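You operate a simulated robot arm through the tools that you are given. There is no shell and no other tool.

Carry out the task below with a simulated robot arm. There is one attempt and no reset: what you move stays moved.

JOB
Clear both weights out of the wheel, then spin it at least a full turn.
Fine: switch off first; weights on free seats of the rack; shut the guard after.

The check looks at the end state, three seconds after you hand in, the way a careful person would. Anything else that was tipped, shoved, dropped, spilled or broken makes it a failure.

ROBOT AND FRAMES
A 7-joint arm with a two-finger parallel gripper, fixed in place. Base frame: the origin is at the foot of the arm, x ahead of it, y to its left, z up. Units: mm, degrees, N and s.
With the tool pointing down near the work surface it reaches from about 440 to 920 mm from the base axis. Its first joint turns from -143.0 to 143.0 degrees. Payload 3 kg.
Tool frame: the origin (TCP) lies between the finger pads and is the grasp point; the fingertips stand 30 mm ahead of it; z points along the fingers, y is the line along which they close. Largest opening 94 mm; finger width 28, thickness 10; the body of the gripper, 50 by 96 mm, starts 55 mm behind the TCP.
Orientation is that of the tool frame in the base frame, as a unit quaternion [x, y, z, w]. With the fingers straight down and closing along the base's y, the tool's x points along the base's -x, its y along +y and its z along -z.

CONTROLS
- The arm moves only by the tool servo_tool. Its argument "deltas" is a list of rows, each a list of 2 entries, a list of its own where there are three numbers: the shift along the tool's x, y, z in units of 40 mm (1.0 is 40 mm), then the turn, a rotation vector about the tool's x, y, z in units of 6 degrees (1.0 is 6 degrees). In form: [[[dx, dy, dz], [ax, ay, az]], ...]. A call has 1 to 20 rows; each row shifts and turns the commanded pose from where the row before left it, along the tool's axes as they then stand. "hand" is the gripper command, from -1 (fully open) to 1 (shut), values between in proportion, set as the call begins (left out, the last holds). A call with a number of a shift or a turn outside -1 to 1 is refused whole. A row lasts 0.2 s, in which the tool goes at most 50 mm and 8.6 degrees; a call with a longer step from one row to the next is refused whole, and so is a gripper value outside its range. A pose out of reach is approached as far as the arm can. The call stops where the force on the tool passes 60 N (or 10 N more than at its start, if that is more) or the arm is blocked; 0.2 s more then pass. Each finger travels about 72 mm/s and halts on what it meets, pressing with about 33 N; the grip force reading is that of the motor and also rises with nothing between the fingers. The clock runs only during rows and for 0.2 s after the last one: add rows that do not move to give the fingers time. It gives the time, the measured TCP pose, the force on the tool (base axes), the opening and the grip force at its end, in the units of the frame above (readings bear some noise), with the torque about the TCP (base axes, N m) and any sound that the robot's microphone picked up, and new pictures: "pictures" is both (left out), scene, wrist or none.
- Cameras (640 x 400 px; columns grow to the right, rows downward): "scene" is fixed at [217.4, -501.9, 1715.7]; the picture's right is [0.75, -0.66, 0.00], its down [-0.58, -0.65, -0.48] and it looks along [0.32, 0.36, -0.88] (base axes); focal length 232 px, centre (320, 200). "wrist" rides on the gripper at [76, 14, -103] in the tool frame; the picture's right is [-0.18, 0.98, 0.00], its down [-0.75, -0.14, -0.64] and it looks along [-0.63, -0.12, 0.77] (tool axes); focal length 243 px, centre (320, 200).
- locate(camera, pixels): for up to 12 pixels [column, row] of the newest picture of that camera ("zoom" is the newest enlarged one), the place [x, y, z] in the base frame of the surface seen there, good to about 2 mm, but the place of the scene camera against the robot may be out by one fixed shift of up to 18 mm in any direction. The clock stands still meanwhile.
- zoom(camera, box): a new picture of the part [left, top, right, bottom] of that camera's present view, enlarged. The clock stands still meanwhile.
- job_done(): hands the job in; it is judged then, once.

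Open the gripper and draw the arm clear of the work before you hand the job in, unless the task says otherwise.

The tools are called after ">>>" by a JSON object that holds its "api" and its "payload". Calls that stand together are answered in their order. servo_tool: Moves the arm, as the interface text tells. Its arguments: {"type":"object","properties":{"deltas":{"type":"array","items":{"type":"array"}},"hand":{"type":"number"},"pictures":{"type":"string","enum":["both","scene","wrist","none"]}},"required":["deltas"]} The other tools are called the same way: locate (camera, pixels) gives the place of the surface under pixels of a picture; zoom (camera, box) takes an enlarged picture of a part of a camera's view; job_done () hands the job in.

At the start:

```text
time_s: 0.0
tcp_pos: [572.1, -1.8, 1298.1]
ee_rot: [0.0, 1.0, 0.0, 0.0]
force: [-0.9, 0.3, 0.0]
ft_torque: [0.0, -0.01, -0.05]
width: 94.0
finger_force: 0.0
```

scene: 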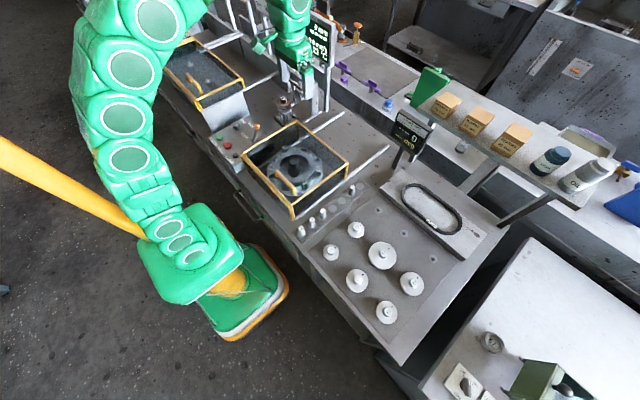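
wrist: 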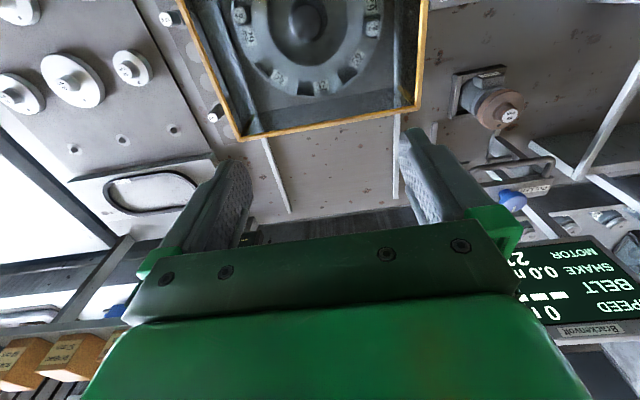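

I start by looking at the scene closely: the frame with the wheel around scene (295,165), the rack at (370,260), and the control panel near (230,140). I'll zoom in on these.

>>> {"api": "zoom", "payload": {"camera": "scene", "box": [220, 100, 380, 230]}}

>>> {"api": "zoom", "payload": {"camera": "scene", "box": [280, 160, 500, 340]}}

>>> {"api": "zoom", "payload": {"camera": "scene", "box": [150, 20, 350, 150]}}

>>> {"api": "zoom", "payload": {"camera": "wrist", "box": [160, 0, 460, 160]}}

>>> {"api": "zoom", "payload": {"camera": "wrist", "box": [420, 0, 640, 350]}}

```text
3.08 times, centred on (300, 165) of scene
```

zoom: 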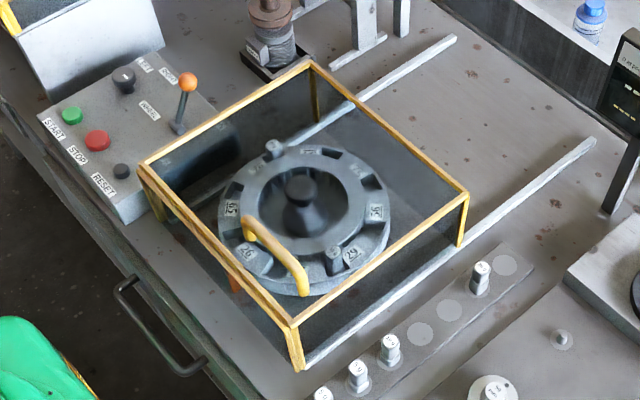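

```text
2.22 times, centred on (390, 250) of scene
```

zoom: 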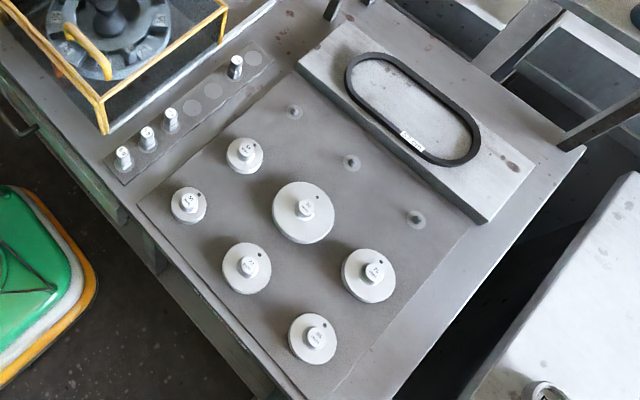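

```text
3.08 times, centred on (250, 85) of scene
```

zoom: 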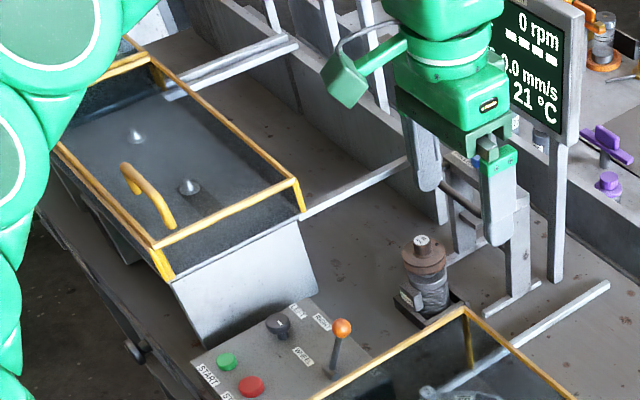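

```text
2.13 times, centred on (310, 80) of wrist
```

zoom: 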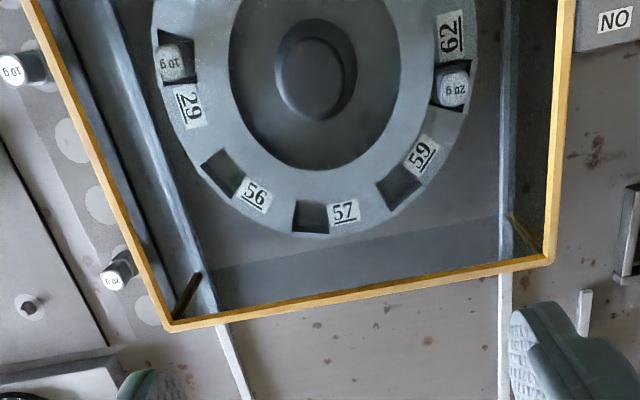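

```text
1.14 times, centred on (530, 175) of wrist
```

zoom: 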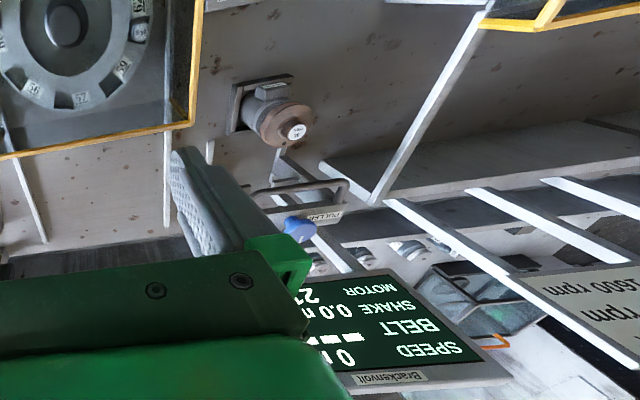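

The panel labels matter, so I zoom in on the control panel (around scene 225-265, 115-165) and the display, rack strip and other surroundings.

>>> {"api": "zoom", "payload": {"camera": "scene", "box": [215, 105, 285, 170]}}

>>> {"api": "zoom", "payload": {"camera": "scene", "box": [300, 0, 400, 80]}}

>>> {"api": "zoom", "payload": {"camera": "scene", "box": [290, 165, 370, 245]}}

>>> {"api": "zoom", "payload": {"camera": "scene", "box": [380, 60, 640, 240]}}

>>> {"api": "zoom", "payload": {"camera": "scene", "box": [380, 90, 450, 160]}}

>>> {"api": "zoom", "payload": {"camera": "scene", "box": [255, 70, 345, 150]}}

>>> {"api": "zoom", "payload": {"camera": "wrist", "box": [500, 170, 640, 340]}}

```text
6.15 times, centred on (250, 138) of scene
```

zoom: 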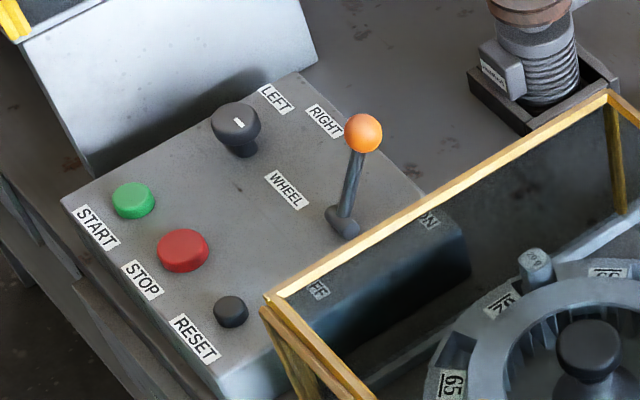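

```text
5.00 times, centred on (350, 40) of scene
```

zoom: 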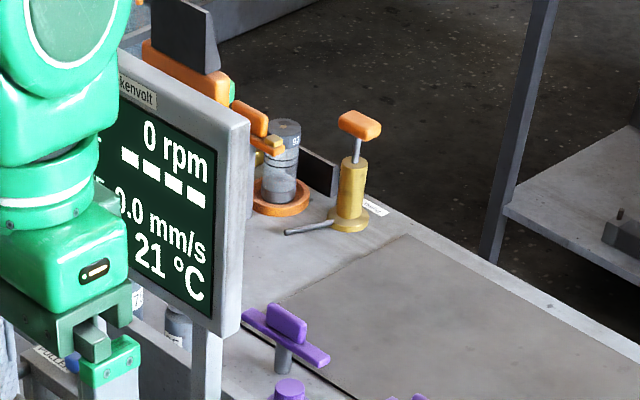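

```text
5.00 times, centred on (330, 205) of scene
```

zoom: 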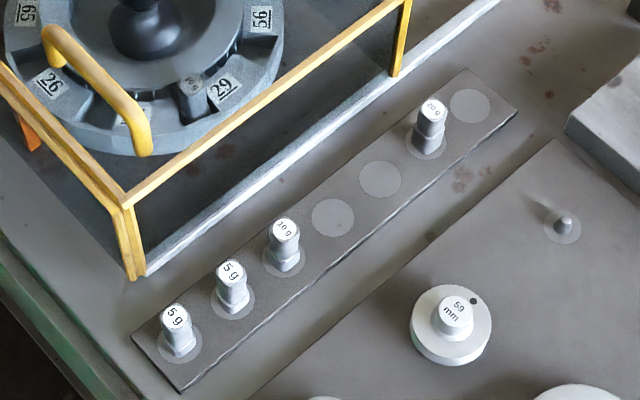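

```text
2.22 times, centred on (510, 150) of scene
```

zoom: 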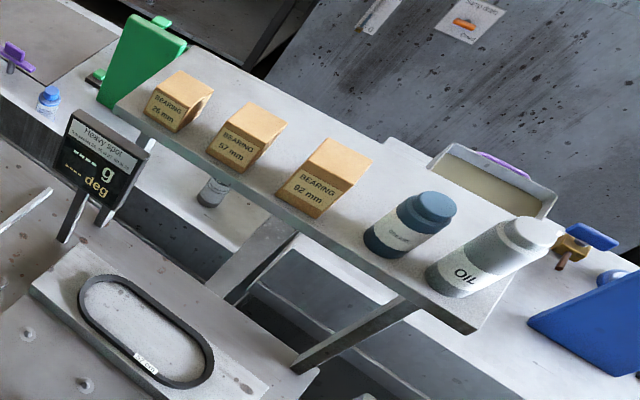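

```text
5.71 times, centred on (415, 125) of scene
```

zoom: 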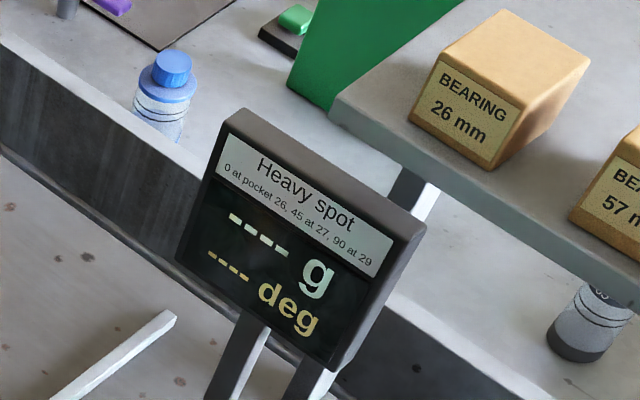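

```text
5.00 times, centred on (300, 110) of scene
```

zoom: 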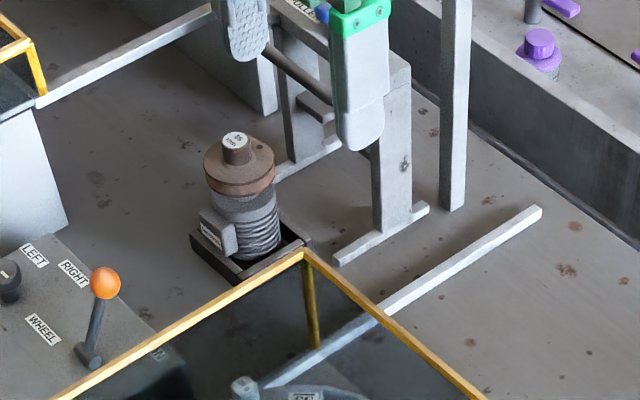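

```text
2.35 times, centred on (570, 255) of wrist
```

zoom: 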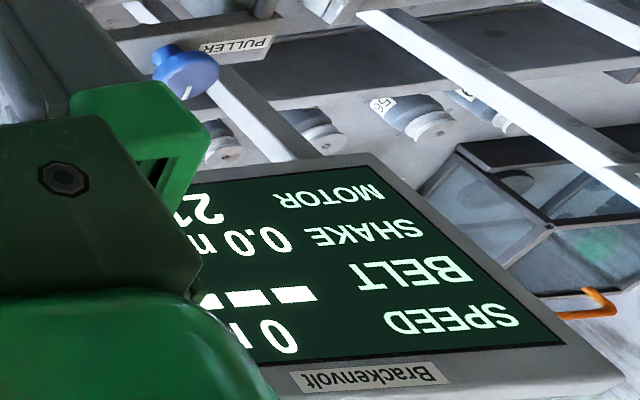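

The lever (orange ball, scene ~(254,120)) seems to have ON/OFF labels partially behind the guard. I measure key points.

>>> {"api": "locate", "payload": {"camera": "scene", "pixels": [[254, 120], [252, 136], [262, 135], [250, 147], [240, 120], [229, 133], [235, 141], [242, 150], [285, 130], [295, 163], [318, 171], [286, 185]]}}

>>> {"api": "locate", "payload": {"camera": "wrist", "pixels": [[240, 25], [372, 42], [305, 30], [240, 140], [417, 110], [180, 5], [510, 112], [128, 70], [75, 80], [265, 50], [352, 75], [430, 10]]}}

>>> {"api": "locate", "payload": {"camera": "scene", "pixels": [[297, 123], [254, 151], [293, 216], [351, 166], [284, 175], [303, 185], [325, 232], [348, 186], [320, 215], [340, 199], [356, 180], [337, 204]]}}

```text
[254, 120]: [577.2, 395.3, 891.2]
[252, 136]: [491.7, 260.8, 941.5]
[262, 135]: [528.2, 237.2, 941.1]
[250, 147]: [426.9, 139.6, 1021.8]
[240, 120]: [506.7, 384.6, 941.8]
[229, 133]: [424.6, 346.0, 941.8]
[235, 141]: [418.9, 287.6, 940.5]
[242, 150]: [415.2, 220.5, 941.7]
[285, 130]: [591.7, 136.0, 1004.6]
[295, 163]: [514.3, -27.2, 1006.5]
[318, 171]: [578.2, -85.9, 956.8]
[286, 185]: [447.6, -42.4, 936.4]
```

```text
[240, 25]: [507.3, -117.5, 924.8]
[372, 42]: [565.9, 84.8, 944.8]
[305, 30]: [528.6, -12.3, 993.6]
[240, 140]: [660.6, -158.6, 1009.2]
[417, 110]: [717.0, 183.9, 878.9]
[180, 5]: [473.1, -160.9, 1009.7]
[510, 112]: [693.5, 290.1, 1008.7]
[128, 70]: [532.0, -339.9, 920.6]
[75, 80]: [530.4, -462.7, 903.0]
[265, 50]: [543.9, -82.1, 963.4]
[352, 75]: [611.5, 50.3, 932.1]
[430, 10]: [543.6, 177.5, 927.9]
```

```text
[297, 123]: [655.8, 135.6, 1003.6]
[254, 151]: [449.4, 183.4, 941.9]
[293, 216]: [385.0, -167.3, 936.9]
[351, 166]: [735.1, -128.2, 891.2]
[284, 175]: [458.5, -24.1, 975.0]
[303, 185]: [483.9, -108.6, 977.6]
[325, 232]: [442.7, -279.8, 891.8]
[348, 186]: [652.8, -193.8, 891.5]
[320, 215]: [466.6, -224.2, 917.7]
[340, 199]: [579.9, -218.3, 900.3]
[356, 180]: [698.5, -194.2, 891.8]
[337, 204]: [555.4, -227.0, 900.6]
```

The panel top is at z≈941, guard rim z≈1009, table z≈891. I'll turn the hand by -90° about its axis so that the wrist camera looks toward the control panel (+y).

>>> {"api": "servo_tool", "payload": {"deltas": [[[0, 0, 0], [0, 0, -1]], [[0, 0, 0], [0, 0, -1]], [[0, 0, 0], [0, 0, -1]], [[0, 0, 0], [0, 0, -1]], [[0, 0, 0], [0, 0, -1]], [[0, 0, 0], [0, 0, -1]], [[0, 0, 0], [0, 0, -1]], [[0, 0, 0], [0, 0, -1]], [[0, 0, 0], [0, 0, -1]], [[0, 0, 0], [0, 0, -1]], [[0, 0, 0], [0, 0, -1]], [[0, 0, 0], [0, 0, -1]], [[0, 0, 0], [0, 0, -1]], [[0, 0, 0], [0, 0, -1]], [[0, 0, 0], [0, 0, -1]]]}}

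```text
time_s: 3.2
tcp_pos: [572.5, -1.6, 1298.7]
ee_rot: [0.707, -0.707, 0.001, 0.0]
force: [-0.1, -0.1, -0.2]
ft_torque: [0.0, -0.01, 0.0]
width: 93.8
finger_force: 0.2
```

scene: 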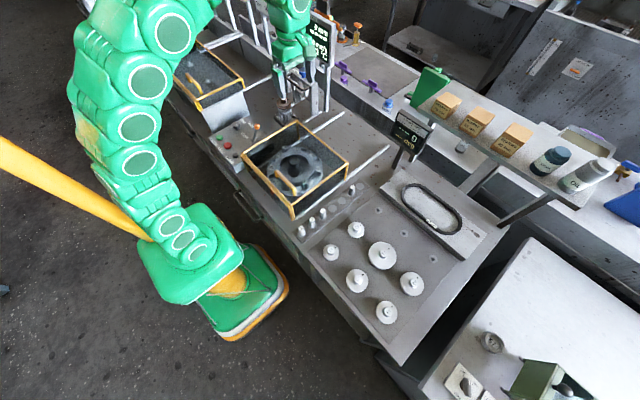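
wrist: 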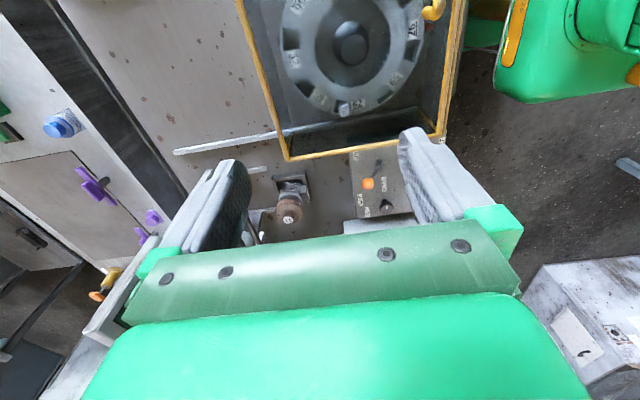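

The panel is visible at wrist (375,185). I shift the hand +y by ~120 mm and −x by ~50 mm and lower 80 mm to see the panel better.

>>> {"api": "servo_tool", "payload": {"deltas": [[[-0.8, 0.4, 0.4], [0, 0, 0]], [[-0.8, 0.4, 0.4], [0, 0, 0]], [[-0.8, 0.4, 0.4], [0, 0, 0]], [[-0.6, 0.05, 0.4], [0, 0, 0]], [[0, 0, 0.4], [0, 0, 0]]]}}

>>> {"api": "zoom", "payload": {"camera": "wrist", "box": [240, 0, 480, 240]}}

```text
time_s: 4.4
tcp_pos: [523.0, 118.7, 1217.5]
ee_rot: [0.707, -0.707, 0.001, -0.001]
force: [-0.7, -0.8, -0.4]
ft_torque: [-0.03, 0.02, -0.03]
width: 94.0
finger_force: 0.0
```

scene: 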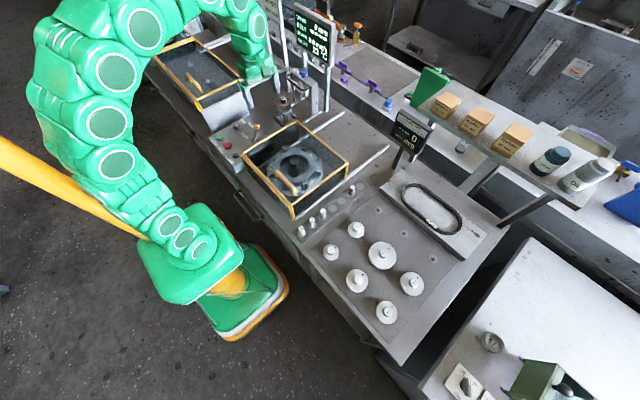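
wrist: 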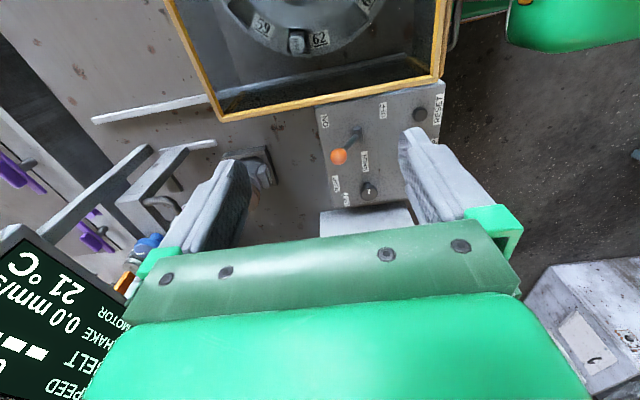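

```text
1.67 times, centred on (360, 120) of wrist
```

zoom: 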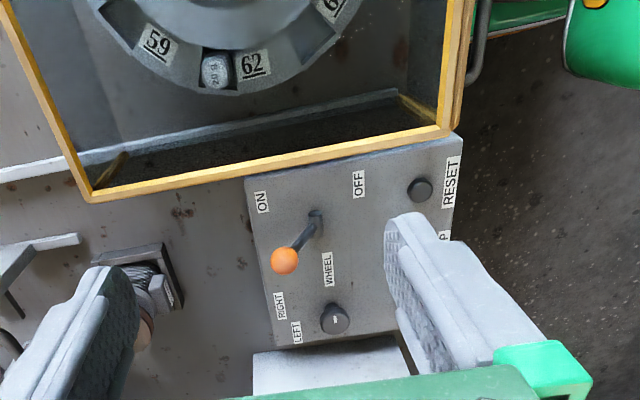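

I locate the lever's ball, stem foot, ON/OFF labels, buttons and the knob in this wrist picture.

>>> {"api": "locate", "payload": {"camera": "wrist", "pixels": [[339, 157], [358, 131], [354, 138], [348, 147], [325, 120], [383, 110], [419, 115], [369, 190], [363, 160], [335, 184], [346, 201], [298, 38]]}}

>>> {"api": "zoom", "payload": {"camera": "wrist", "box": [300, 80, 420, 220]}}

>>> {"api": "locate", "payload": {"camera": "scene", "pixels": [[255, 127], [252, 140], [262, 135], [252, 152], [224, 111], [239, 125]]}}

```text
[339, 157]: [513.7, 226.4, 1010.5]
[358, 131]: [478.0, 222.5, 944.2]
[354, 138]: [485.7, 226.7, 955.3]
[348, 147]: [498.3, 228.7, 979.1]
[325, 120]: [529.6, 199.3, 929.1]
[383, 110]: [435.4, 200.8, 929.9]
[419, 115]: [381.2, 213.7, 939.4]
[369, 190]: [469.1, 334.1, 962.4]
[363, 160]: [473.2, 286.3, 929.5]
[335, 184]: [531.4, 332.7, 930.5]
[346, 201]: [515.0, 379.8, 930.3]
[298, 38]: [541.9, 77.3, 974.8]
```

```text
2.86 times, centred on (360, 150) of wrist
```

zoom: 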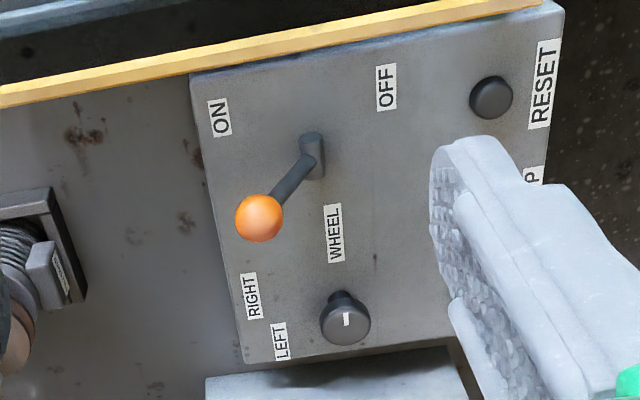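

```text
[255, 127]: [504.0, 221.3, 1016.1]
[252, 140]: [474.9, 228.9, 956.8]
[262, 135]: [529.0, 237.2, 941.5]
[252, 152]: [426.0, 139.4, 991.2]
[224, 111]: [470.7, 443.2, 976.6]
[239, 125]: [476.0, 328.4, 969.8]
```

The lever tilts toward ON (ball at x≈514, foot at x≈478, OFF label at x≈435), so the power is on and I must push the ball toward −x. I check where the guard rim, handle and wheel are relative to it.

>>> {"api": "locate", "payload": {"camera": "wrist", "pixels": [[222, 118], [330, 98], [437, 76], [190, 60], [205, 90], [443, 30], [250, 100], [400, 90], [318, 25], [340, 10], [263, 25], [258, 165]]}}

>>> {"api": "zoom", "payload": {"camera": "wrist", "box": [160, 0, 480, 130]}}

>>> {"api": "locate", "payload": {"camera": "scene", "pixels": [[277, 172], [280, 176], [285, 182], [291, 187], [296, 190], [294, 196], [246, 155], [270, 185], [296, 124], [345, 160], [292, 205], [320, 183]]}}

```text
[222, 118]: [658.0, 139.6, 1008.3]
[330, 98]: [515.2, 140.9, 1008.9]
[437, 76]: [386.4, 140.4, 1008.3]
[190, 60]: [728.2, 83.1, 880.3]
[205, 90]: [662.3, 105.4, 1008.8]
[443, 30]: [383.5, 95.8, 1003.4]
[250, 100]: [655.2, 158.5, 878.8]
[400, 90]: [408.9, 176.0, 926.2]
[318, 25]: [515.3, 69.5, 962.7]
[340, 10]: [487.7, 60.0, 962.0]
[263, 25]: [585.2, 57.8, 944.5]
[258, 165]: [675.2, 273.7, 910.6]
```

```text
2.00 times, centred on (320, 65) of wrist
```

zoom: 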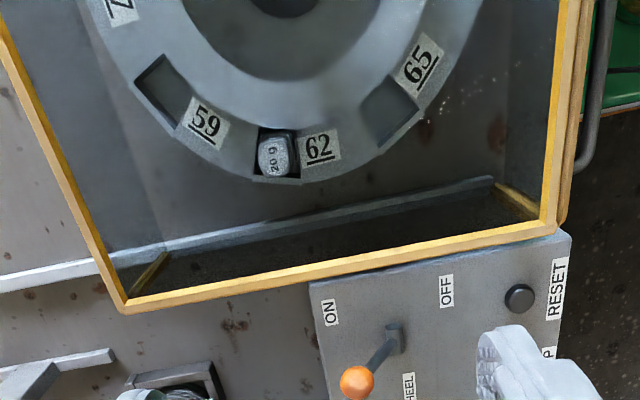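

```text
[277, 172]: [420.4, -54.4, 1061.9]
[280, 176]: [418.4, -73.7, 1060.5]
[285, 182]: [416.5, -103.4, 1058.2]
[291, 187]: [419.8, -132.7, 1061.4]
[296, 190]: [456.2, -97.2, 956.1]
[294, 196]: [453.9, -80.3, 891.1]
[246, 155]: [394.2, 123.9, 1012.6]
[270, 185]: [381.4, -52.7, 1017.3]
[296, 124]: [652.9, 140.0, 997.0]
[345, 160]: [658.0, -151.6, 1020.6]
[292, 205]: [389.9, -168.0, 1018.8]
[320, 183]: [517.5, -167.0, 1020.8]
```

The guard spans x≈384–660, y≈−165–140 with its rim at z≈1009, and the lever ball at (514,226,1010) is clear of it. I close the fingers and go to the +x side of the ball at (570,227).

>>> {"api": "servo_tool", "payload": {"deltas": [[[-0.9, -0.4, 0], [0, 0, 0]], [[-0.9, -0.4, 0], [0, 0, 0]], [[-0.9, -0.4, 0.2], [0, 0, 0]], [[0, 0, 0.9], [0, 0, 0]], [[0, 0, 0.9], [0, 0, 0]], [[0, 0, 0.9], [0, 0, 0]], [[0, 0, 0.9], [0, 0, 0]], [[0, 0, 0.5], [0, 0, 0]]], "hand": 1}}

>>> {"api": "zoom", "payload": {"camera": "wrist", "box": [240, 0, 480, 240]}}

```text
time_s: 6.2
tcp_pos: [572.0, 227.8, 1046.6]
ee_rot: [-0.707, 0.707, 0.0, 0.0]
force: [-0.4, -0.4, -0.8]
ft_torque: [-0.04, 0.03, -0.01]
width: 0.1
finger_force: 33.3
```

scene: 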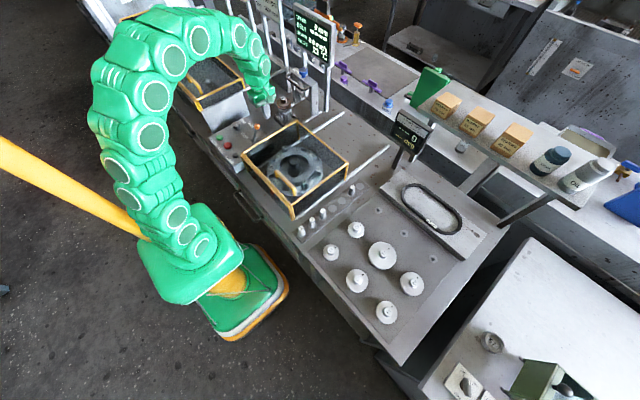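
wrist: 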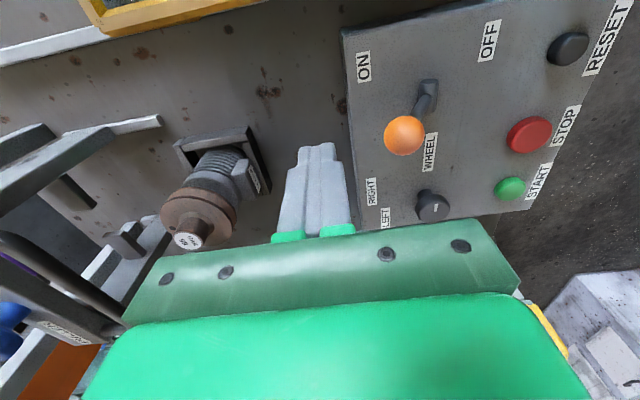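

```text
1.67 times, centred on (360, 120) of wrist
```

zoom: 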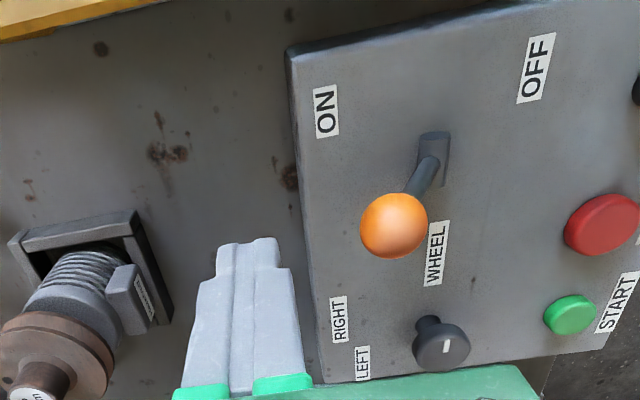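

I check the ball and fingertip positions in this nearer view.

>>> {"api": "locate", "payload": {"camera": "wrist", "pixels": [[404, 135], [404, 122], [427, 85], [318, 150], [210, 215], [364, 65], [487, 40], [432, 206], [388, 135], [420, 135]]}}

```text
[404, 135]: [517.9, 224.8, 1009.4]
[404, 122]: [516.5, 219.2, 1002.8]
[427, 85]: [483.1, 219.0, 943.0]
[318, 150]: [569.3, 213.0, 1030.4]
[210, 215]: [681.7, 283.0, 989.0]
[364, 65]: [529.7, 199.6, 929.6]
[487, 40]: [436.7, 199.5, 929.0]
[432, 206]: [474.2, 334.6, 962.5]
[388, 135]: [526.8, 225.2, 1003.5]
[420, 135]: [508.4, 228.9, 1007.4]
```

Ball centre ≈ (516,227,1000). I lower 31 mm so the tips reach z≈985, then approach toward −x.

>>> {"api": "servo_tool", "payload": {"deltas": [[[0, 0, 0.4], [0, 0, 0]], [[0, 0, 0.38], [0, 0, 0]], [[0, 0.4, 0], [0, 0, 0]], [[0, 0.3, 0], [0, 0, 0]], [[0, 0.2, 0], [0, 0, 0]], [[0, 0.2, 0], [0, 0, 0]]], "pictures": "wrist"}}

```text
time_s: 7.6
tcp_pos: [527.5, 227.0, 1016.1]
ee_rot: [-0.707, 0.708, 0.0, 0.0]
force: [2.6, 0.9, 2.2]
ft_torque: [-0.01, 0.01, -0.02]
width: 0.0
finger_force: 32.7
```

wrist: 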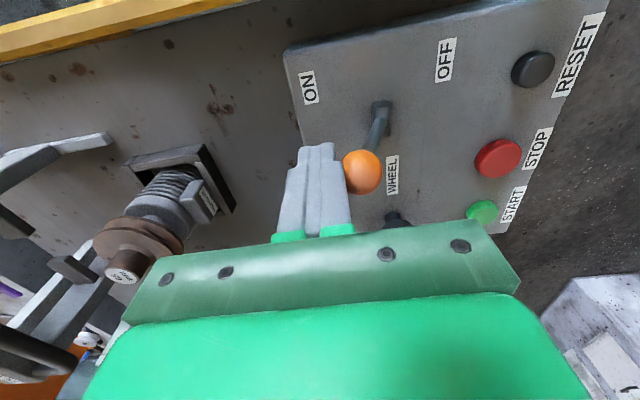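

The fingers now press the ball (at wrist (362,172), force 2.6 N). I keep pushing toward −x in small steps.

>>> {"api": "servo_tool", "payload": {"deltas": [[[0, 0.25, 0], [0, 0, 0]], [[0, 0.25, 0], [0, 0, 0]], [[0, 0.25, 0], [0, 0, 0]], [[0, 0.25, 0], [0, 0, 0]], [[0, 0.2, 0], [0, 0, 0]]], "pictures": "wrist"}}

```text
time_s: 8.8
tcp_pos: [478.9, 225.7, 1015.7]
ee_rot: [0.707, -0.707, 0.0, 0.0]
force: [0.6, -1.0, -0.2]
ft_torque: [0.02, -0.03, 0.0]
width: 0.0
finger_force: 33.3
```

wrist: 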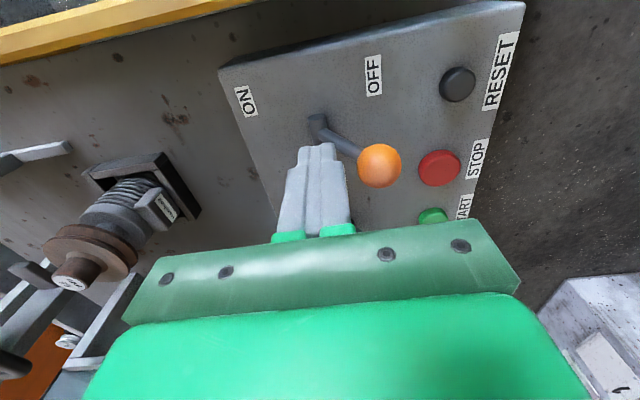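

The lever snapped over toward OFF. I verify its position and check the display.

>>> {"api": "locate", "payload": {"camera": "wrist", "pixels": [[380, 166], [322, 125], [374, 75], [244, 100]]}}

>>> {"api": "servo_tool", "payload": {"deltas": [[[0, -0.6, -0.5], [0, 0, 0]], [[0, 0, -1], [0, 0, 0]], [[0, 0, -1], [0, 0, 0]], [[0.5, 0, -1], [0, 0, 0]], [[1, 0, -0.5], [0, 0, 0]], [[1, 0, 0], [0, 0, 0]]]}}

>>> {"api": "zoom", "payload": {"camera": "scene", "box": [215, 0, 345, 170]}}

>>> {"api": "zoom", "payload": {"camera": "scene", "box": [235, 100, 405, 230]}}

```text
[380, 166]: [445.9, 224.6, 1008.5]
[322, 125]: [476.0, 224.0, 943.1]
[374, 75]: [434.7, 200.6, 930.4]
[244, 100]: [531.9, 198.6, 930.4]
```

```text
time_s: 10.2
tcp_pos: [504.2, 127.7, 1175.7]
ee_rot: [-0.707, 0.707, 0.0, 0.0]
force: [0.5, -0.6, 0.0]
ft_torque: [0.01, 0.02, -0.03]
width: 0.0
finger_force: 33.5
```

scene: 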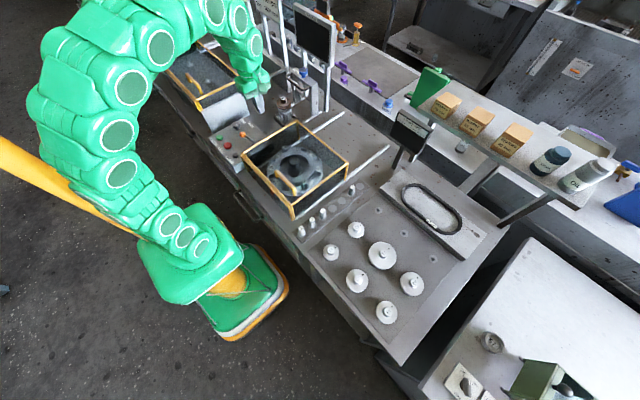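
wrist: 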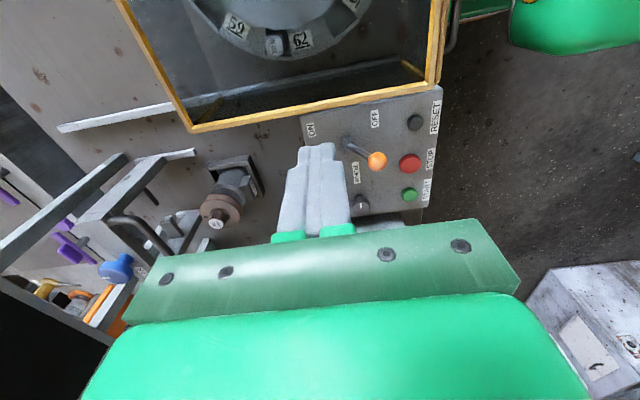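

```text
2.35 times, centred on (280, 85) of scene
```

zoom: 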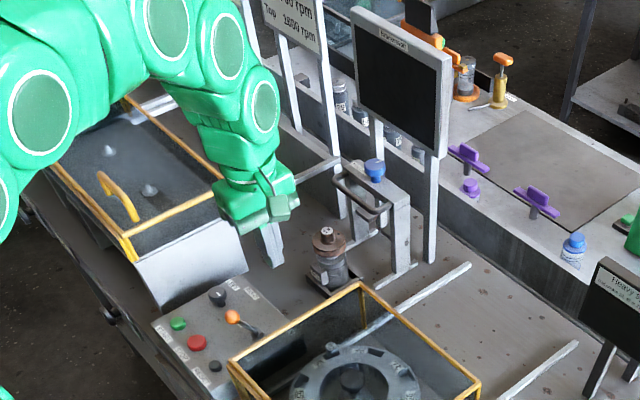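

```text
3.08 times, centred on (320, 165) of scene
```

zoom: 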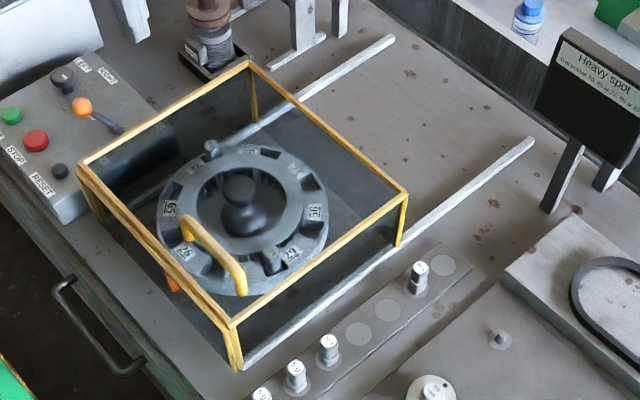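

The displays have gone dark, so the machine is off. I look at the handle and the small orange piece near scene (272,193), which may be a latch.

>>> {"api": "zoom", "payload": {"camera": "scene", "box": [250, 165, 310, 220]}}

>>> {"api": "locate", "payload": {"camera": "scene", "pixels": [[271, 192], [272, 195], [281, 168], [279, 177], [289, 186], [298, 188], [362, 157], [390, 148], [345, 113], [392, 149], [308, 132], [331, 203]]}}

```text
7.27 times, centred on (280, 192) of scene
```

zoom: 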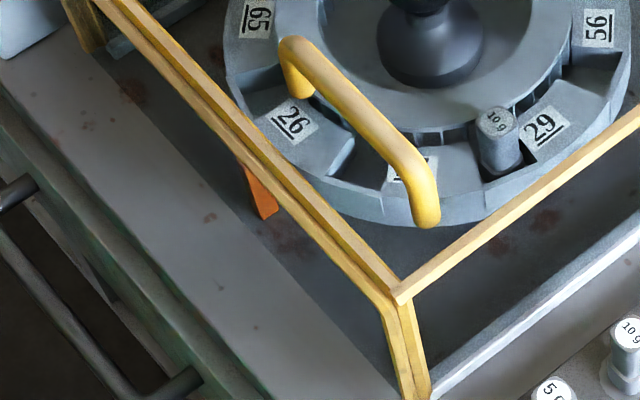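

```text
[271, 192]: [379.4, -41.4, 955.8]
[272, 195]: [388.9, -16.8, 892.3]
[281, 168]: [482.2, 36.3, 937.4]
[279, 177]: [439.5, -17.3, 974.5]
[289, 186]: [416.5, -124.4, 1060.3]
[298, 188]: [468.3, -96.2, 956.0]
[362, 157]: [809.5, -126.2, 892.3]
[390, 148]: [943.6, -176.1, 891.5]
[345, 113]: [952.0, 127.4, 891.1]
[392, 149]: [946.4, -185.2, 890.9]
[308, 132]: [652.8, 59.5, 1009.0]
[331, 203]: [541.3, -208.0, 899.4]
```

There's an orange tab on the guard's front face near (380,−41,~950) that might be a latch. I raise and move the hand back over the front of the guard, turning back to the original yaw, to look at it.

>>> {"api": "servo_tool", "payload": {"deltas": [[[0.84, 0.37, -0.37], [0, 0, 0]], [[0.84, 0.37, -0.37], [0, 0, 0]], [[0.84, 0.37, -0.37], [0, 0, 0]], [[0.84, 0.37, -0.37], [0, 0, 0]], [[0.84, 0.37, -0.37], [0, 0, 0]], [[0, 0, 0], [0, 0, 1]], [[0, 0, 0], [0, 0, 1]], [[0, 0, 0], [0, 0, 1]], [[0, 0, 0], [0, 0, 1]], [[0, 0, 0], [0, 0, 1]], [[0, 0, 0], [0, 0, 1]], [[0, 0, 0], [0, 0, 1]], [[0, 0, 0], [0, 0, 1]], [[0, 0, 0], [0, 0, 1]], [[0, 0, 0], [0, 0, 1]], [[0, 0, 0], [0, 0, 1]], [[0, 0, 0], [0, 0, 1]], [[0, 0, 0], [0, 0, 1]], [[0, 0, 0], [0, 0, 1]], [[0, 0, 0], [0, 0, 1]]], "hand": -1}}

>>> {"api": "zoom", "payload": {"camera": "wrist", "box": [160, 0, 480, 200]}}

```text
time_s: 14.4
tcp_pos: [428.6, -42.6, 1249.9]
ee_rot: [0.001, 1.0, 0.0, 0.0]
force: [-0.1, -0.1, 0.0]
ft_torque: [0.02, 0.03, 0.0]
width: 94.0
finger_force: 0.1
```

scene: 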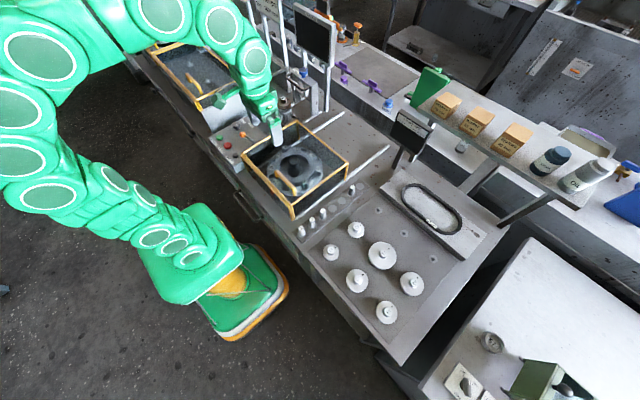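
wrist: 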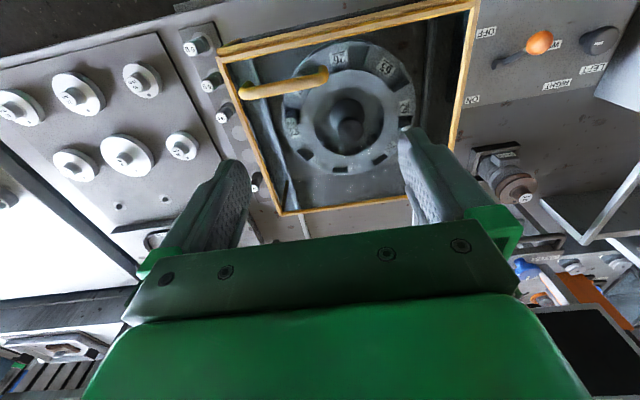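

```text
2.00 times, centred on (320, 100) of wrist
```

zoom: 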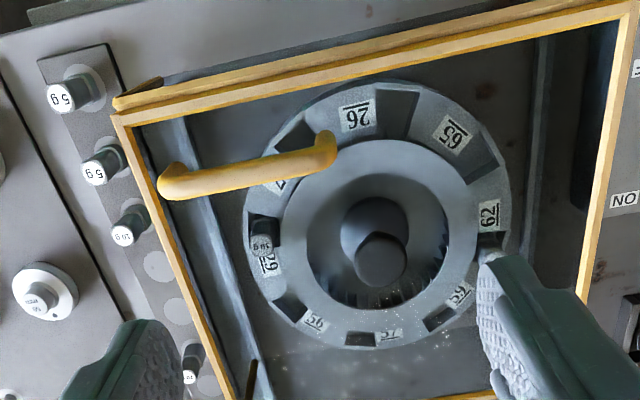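

I zoom further on the tab from the scene camera, which views the guard's front from behind.

>>> {"api": "zoom", "payload": {"camera": "scene", "box": [258, 176, 290, 204]}}

>>> {"api": "zoom", "payload": {"camera": "scene", "box": [140, 40, 250, 140]}}

>>> {"api": "zoom", "payload": {"camera": "wrist", "box": [200, 0, 360, 110]}}

```text
14.29 times, centred on (274, 190) of scene
```

zoom: 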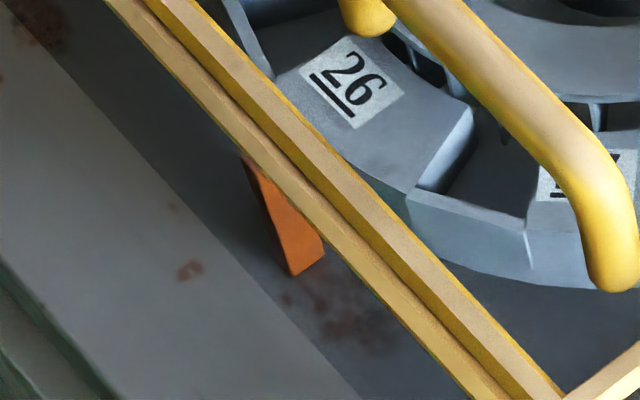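

```text
4.00 times, centred on (195, 90) of scene
```

zoom: 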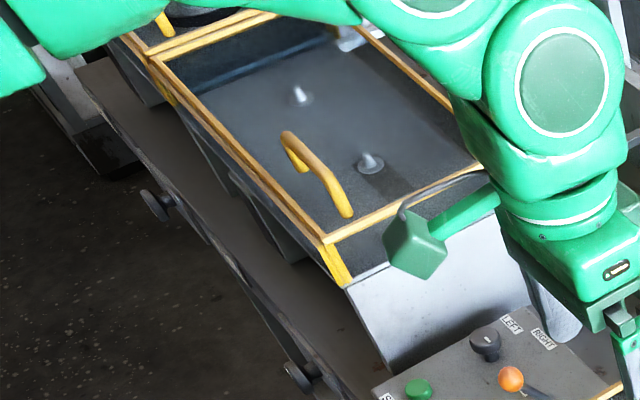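

```text
3.64 times, centred on (280, 55) of wrist
```

zoom: 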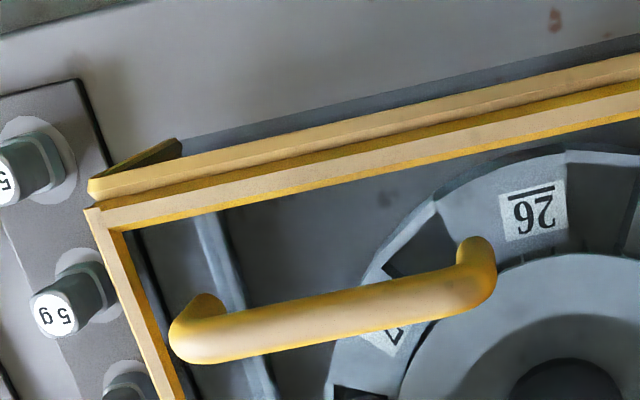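

The orange wedge looks like an index pointer by pocket 26 rather than a latch. Now I measure the handle bar and the wheel from the wrist view.

>>> {"api": "locate", "payload": {"camera": "wrist", "pixels": [[245, 93], [265, 88], [285, 85], [305, 80], [322, 74], [276, 150], [220, 55], [470, 5], [283, 213], [350, 130], [289, 122], [405, 118]]}}

>>> {"api": "locate", "payload": {"camera": "wrist", "pixels": [[198, 46], [210, 84], [224, 115], [239, 133], [247, 148], [253, 184], [262, 200], [350, 165], [310, 65], [400, 70], [370, 165], [300, 160]]}}

```text
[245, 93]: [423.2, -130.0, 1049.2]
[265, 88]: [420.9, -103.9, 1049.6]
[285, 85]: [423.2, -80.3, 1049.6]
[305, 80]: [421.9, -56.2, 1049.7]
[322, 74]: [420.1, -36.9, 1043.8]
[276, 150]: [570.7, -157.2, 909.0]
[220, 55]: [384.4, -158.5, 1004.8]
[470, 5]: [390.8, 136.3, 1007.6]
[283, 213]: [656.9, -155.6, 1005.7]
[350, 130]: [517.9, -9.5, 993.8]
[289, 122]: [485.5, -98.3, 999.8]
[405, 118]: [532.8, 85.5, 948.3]
```

```text
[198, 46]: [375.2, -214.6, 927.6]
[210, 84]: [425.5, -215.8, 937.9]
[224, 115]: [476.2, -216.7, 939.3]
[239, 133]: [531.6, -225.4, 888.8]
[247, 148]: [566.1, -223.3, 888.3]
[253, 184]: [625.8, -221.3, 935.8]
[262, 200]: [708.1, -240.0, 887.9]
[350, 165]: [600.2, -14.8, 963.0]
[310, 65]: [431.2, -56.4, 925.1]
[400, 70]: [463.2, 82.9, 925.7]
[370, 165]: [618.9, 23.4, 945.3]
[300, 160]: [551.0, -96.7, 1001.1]
```

The handle bar runs along y at x≈422, from y=−130 to −37, top z≈1050. I turn −90° again so the fingers close along x, and descend above the bar's middle.

>>> {"api": "servo_tool", "payload": {"deltas": [[[0, 0, 0], [0, 0, -1]], [[0, 0, 0], [0, 0, -1]], [[0, 0, 0], [0, 0, -1]], [[0, 0, 0], [0, 0, -1]], [[0, 0, 0], [0, 0, -1]], [[0, 0, 0], [0, 0, -1]], [[0, 0, 0], [0, 0, -1]], [[0, 0, 0], [0, 0, -1]], [[0, 0, 0], [0, 0, -1]], [[0, 0, 0], [0, 0, -1]], [[0, 0, 0], [0, 0, -1]], [[0, 0, 0], [0, 0, -1]], [[0, 0, 0], [0, 0, -1]], [[0, 0, 0], [0, 0, -1]], [[0, 0, 0], [0, 0, -1]], [[1, 0.18, 0], [0, 0, 0]], [[0, 0, 1], [0, 0, 0]], [[0, 0, 1], [0, 0, 0]], [[0, 0, 0.5], [0, 0, 0]]], "hand": -1}}

>>> {"api": "locate", "payload": {"camera": "scene", "pixels": [[328, 112], [397, 160], [412, 155], [365, 130], [330, 140], [313, 113], [380, 140], [350, 120]]}}

```text
time_s: 18.4
tcp_pos: [420.8, -82.7, 1148.8]
ee_rot: [-0.707, 0.707, 0.0, 0.0]
force: [0.3, -0.3, 0.1]
ft_torque: [0.06, 0.0, -0.02]
width: 93.9
finger_force: 0.1
```

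scene: 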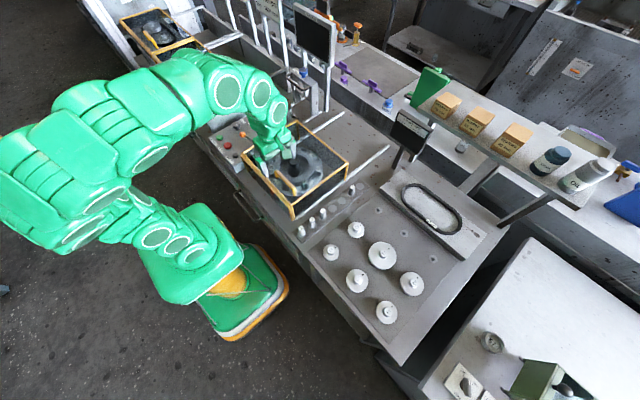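
wrist: 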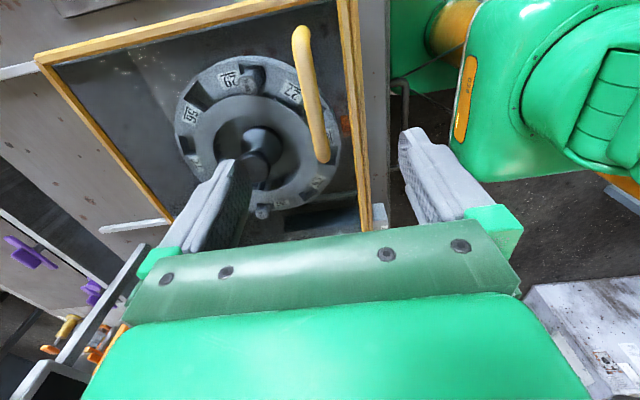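

```text
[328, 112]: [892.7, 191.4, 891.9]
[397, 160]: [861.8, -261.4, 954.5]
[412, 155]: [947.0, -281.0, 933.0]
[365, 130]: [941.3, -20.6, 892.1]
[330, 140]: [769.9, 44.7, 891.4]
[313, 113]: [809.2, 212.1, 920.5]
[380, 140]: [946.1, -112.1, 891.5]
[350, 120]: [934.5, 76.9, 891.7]
```

The bar lies between the fingers. I descend to TCP z≈1047 and then close gently on the bar.

>>> {"api": "servo_tool", "payload": {"deltas": [[[0, 0, 0.7], [0, 0, 0]], [[0, 0, 0.7], [0, 0, 0]], [[0, 0, 0.6], [0, 0, 0]], [[0, 0, 0.5], [0, 0, 0]], [[0, 0, 0.04], [0, 0, 0]]], "pictures": "wrist"}}

>>> {"api": "locate", "payload": {"camera": "wrist", "pixels": [[322, 150], [322, 180], [322, 120], [250, 150], [395, 130], [322, 100]]}}

```text
time_s: 19.6
tcp_pos: [420.4, -81.5, 1047.6]
ee_rot: [-0.707, 0.707, 0.0, -0.001]
force: [0.2, 1.1, 0.1]
ft_torque: [-0.02, 0.0, -0.01]
width: 93.9
finger_force: 0.2
```

wrist: 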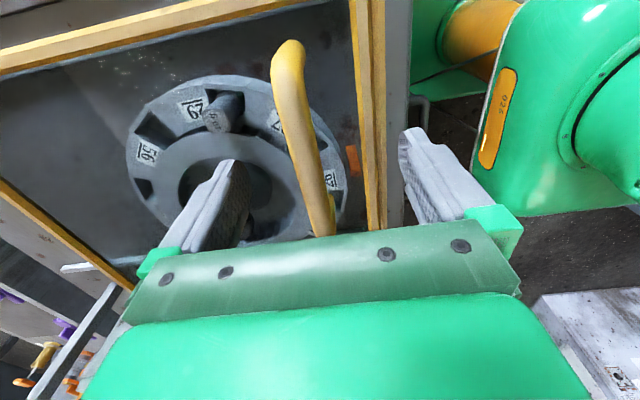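

```text
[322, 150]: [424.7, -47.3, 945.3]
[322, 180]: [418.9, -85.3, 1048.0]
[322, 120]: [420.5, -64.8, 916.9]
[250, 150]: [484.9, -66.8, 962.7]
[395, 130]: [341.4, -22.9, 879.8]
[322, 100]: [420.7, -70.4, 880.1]
```

The bar sits at x≈420 mid-way between the fingers. I close on it.

>>> {"api": "servo_tool", "payload": {"deltas": [[[0, 0, 0], [0, 0, 0]], [[0, 0, 0], [0, 0, 0]], [[0, 0, 0], [0, 0, 0]], [[0, 0, 0], [0, 0, 0]], [[0, 0, 0], [0, 0, 0]]], "hand": 1, "pictures": "wrist"}}

```text
time_s: 20.6
tcp_pos: [425.7, -80.9, 1048.9]
ee_rot: [-0.707, 0.708, -0.004, 0.004]
force: [17.7, -2.1, -4.7]
ft_torque: [0.18, -0.02, 0.05]
width: 17.6
finger_force: 44.8
stopped in row 5: the force on the tool passed its limit at 62 N (the readings are from after the stop); the commanded pose is now the measured one
```

wrist: 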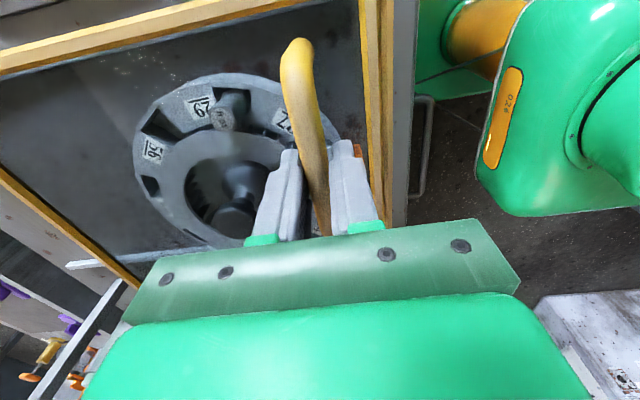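

The fingers hold the bar (17.6 mm opening); the arm self-centred by 5 mm. I now push gently toward +x and watch the force.

>>> {"api": "servo_tool", "payload": {"deltas": [[[0, -0.1, 0], [0, 0, 0]], [[0, -0.15, 0], [0, 0, 0]], [[0, -0.2, 0], [0, 0, 0]]]}}

```text
time_s: 21.4
tcp_pos: [442.8, -80.4, 1049.1]
ee_rot: [-0.707, 0.708, -0.004, 0.003]
force: [-0.1, -11.8, 11.8]
ft_torque: [0.25, 0.05, -0.04]
width: 17.4
finger_force: 44.8
```

scene: 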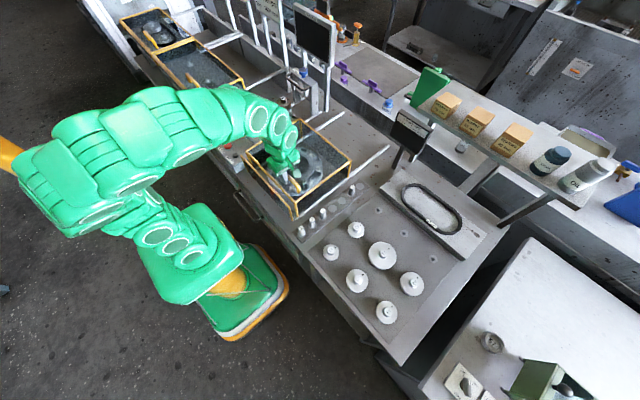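
wrist: 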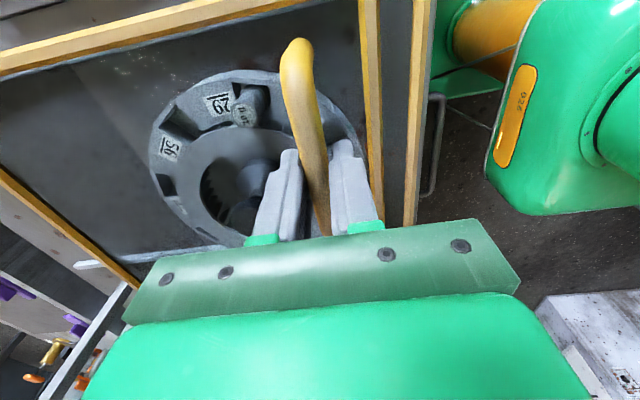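

The guard slides freely along +x (a fixed front bar stays behind). I continue sliding in steady steps.

>>> {"api": "servo_tool", "payload": {"deltas": [[[0, -0.3, 0], [0, 0, 0]], [[0, -0.4, 0], [0, 0, 0]], [[0, -0.4, 0], [0, 0, 0]], [[0, -0.4, 0], [0, 0, 0]], [[0, -0.4, 0], [0, 0, 0]], [[0, -0.4, 0], [0, 0, 0]], [[0, -0.4, 0], [0, 0, 0]], [[0, -0.3, 0], [0, 0, 0]]]}}

```text
time_s: 23.2
tcp_pos: [561.7, -81.5, 1048.4]
ee_rot: [0.707, -0.707, 0.003, -0.003]
force: [-2.1, 4.8, -4.0]
ft_torque: [0.01, 0.01, -0.14]
width: 17.4
finger_force: 45.0
```

scene: 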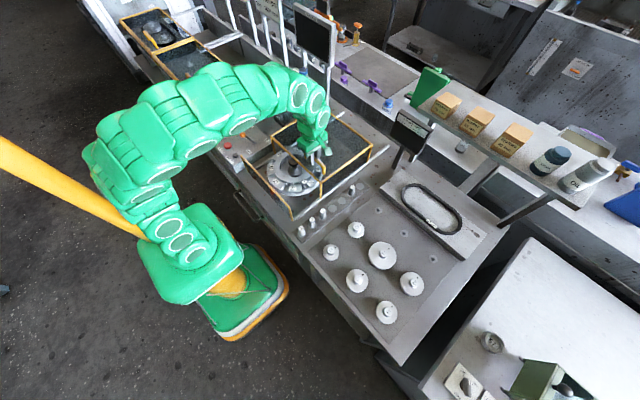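
wrist: 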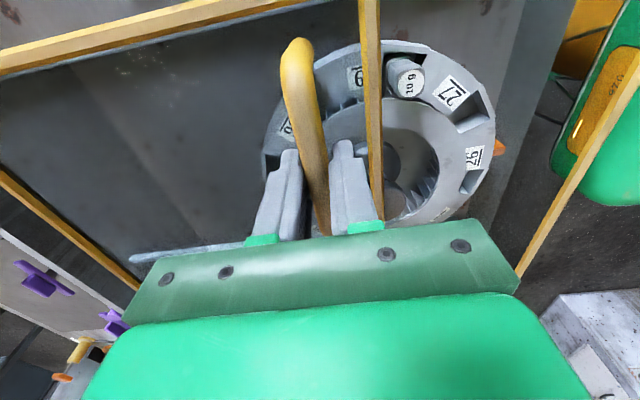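

Good, 136 mm open so far with low force. I continue another ~125 mm.

>>> {"api": "servo_tool", "payload": {"deltas": [[[0, -0.3, 0], [0, 0, 0]], [[0, -0.4, 0], [0, 0, 0]], [[0, -0.4, 0], [0, 0, 0]], [[0, -0.4, 0], [0, 0, 0]], [[0, -0.4, 0], [0, 0, 0]], [[0, -0.4, 0], [0, 0, 0]], [[0, -0.4, 0], [0, 0, 0]], [[0, -0.3, 0], [0, 0, 0]]]}}

```text
time_s: 23.9
tcp_pos: [596.4, -82.4, 1051.7]
ee_rot: [-0.707, 0.707, -0.006, 0.004]
force: [-2.2, 3.2, 19.7]
ft_torque: [-0.52, 0.01, 0.15]
width: 14.1
finger_force: 45.1
stopped in row 3: the force on the tool passed its limit at 63 N (the readings are from after the stop); the commanded pose is now the measured one
```

scene: 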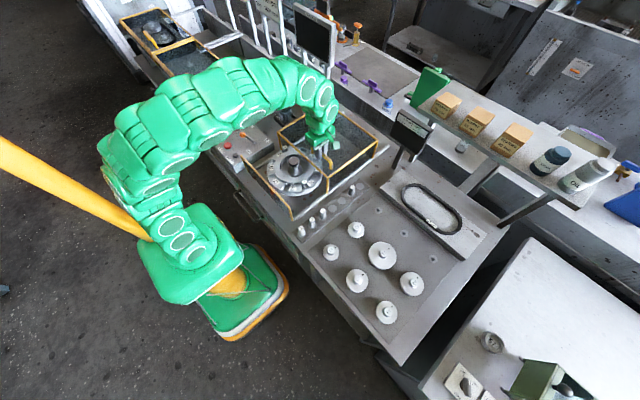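
wrist: 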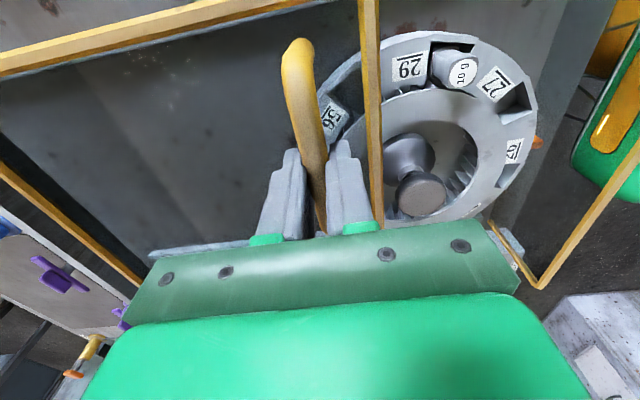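

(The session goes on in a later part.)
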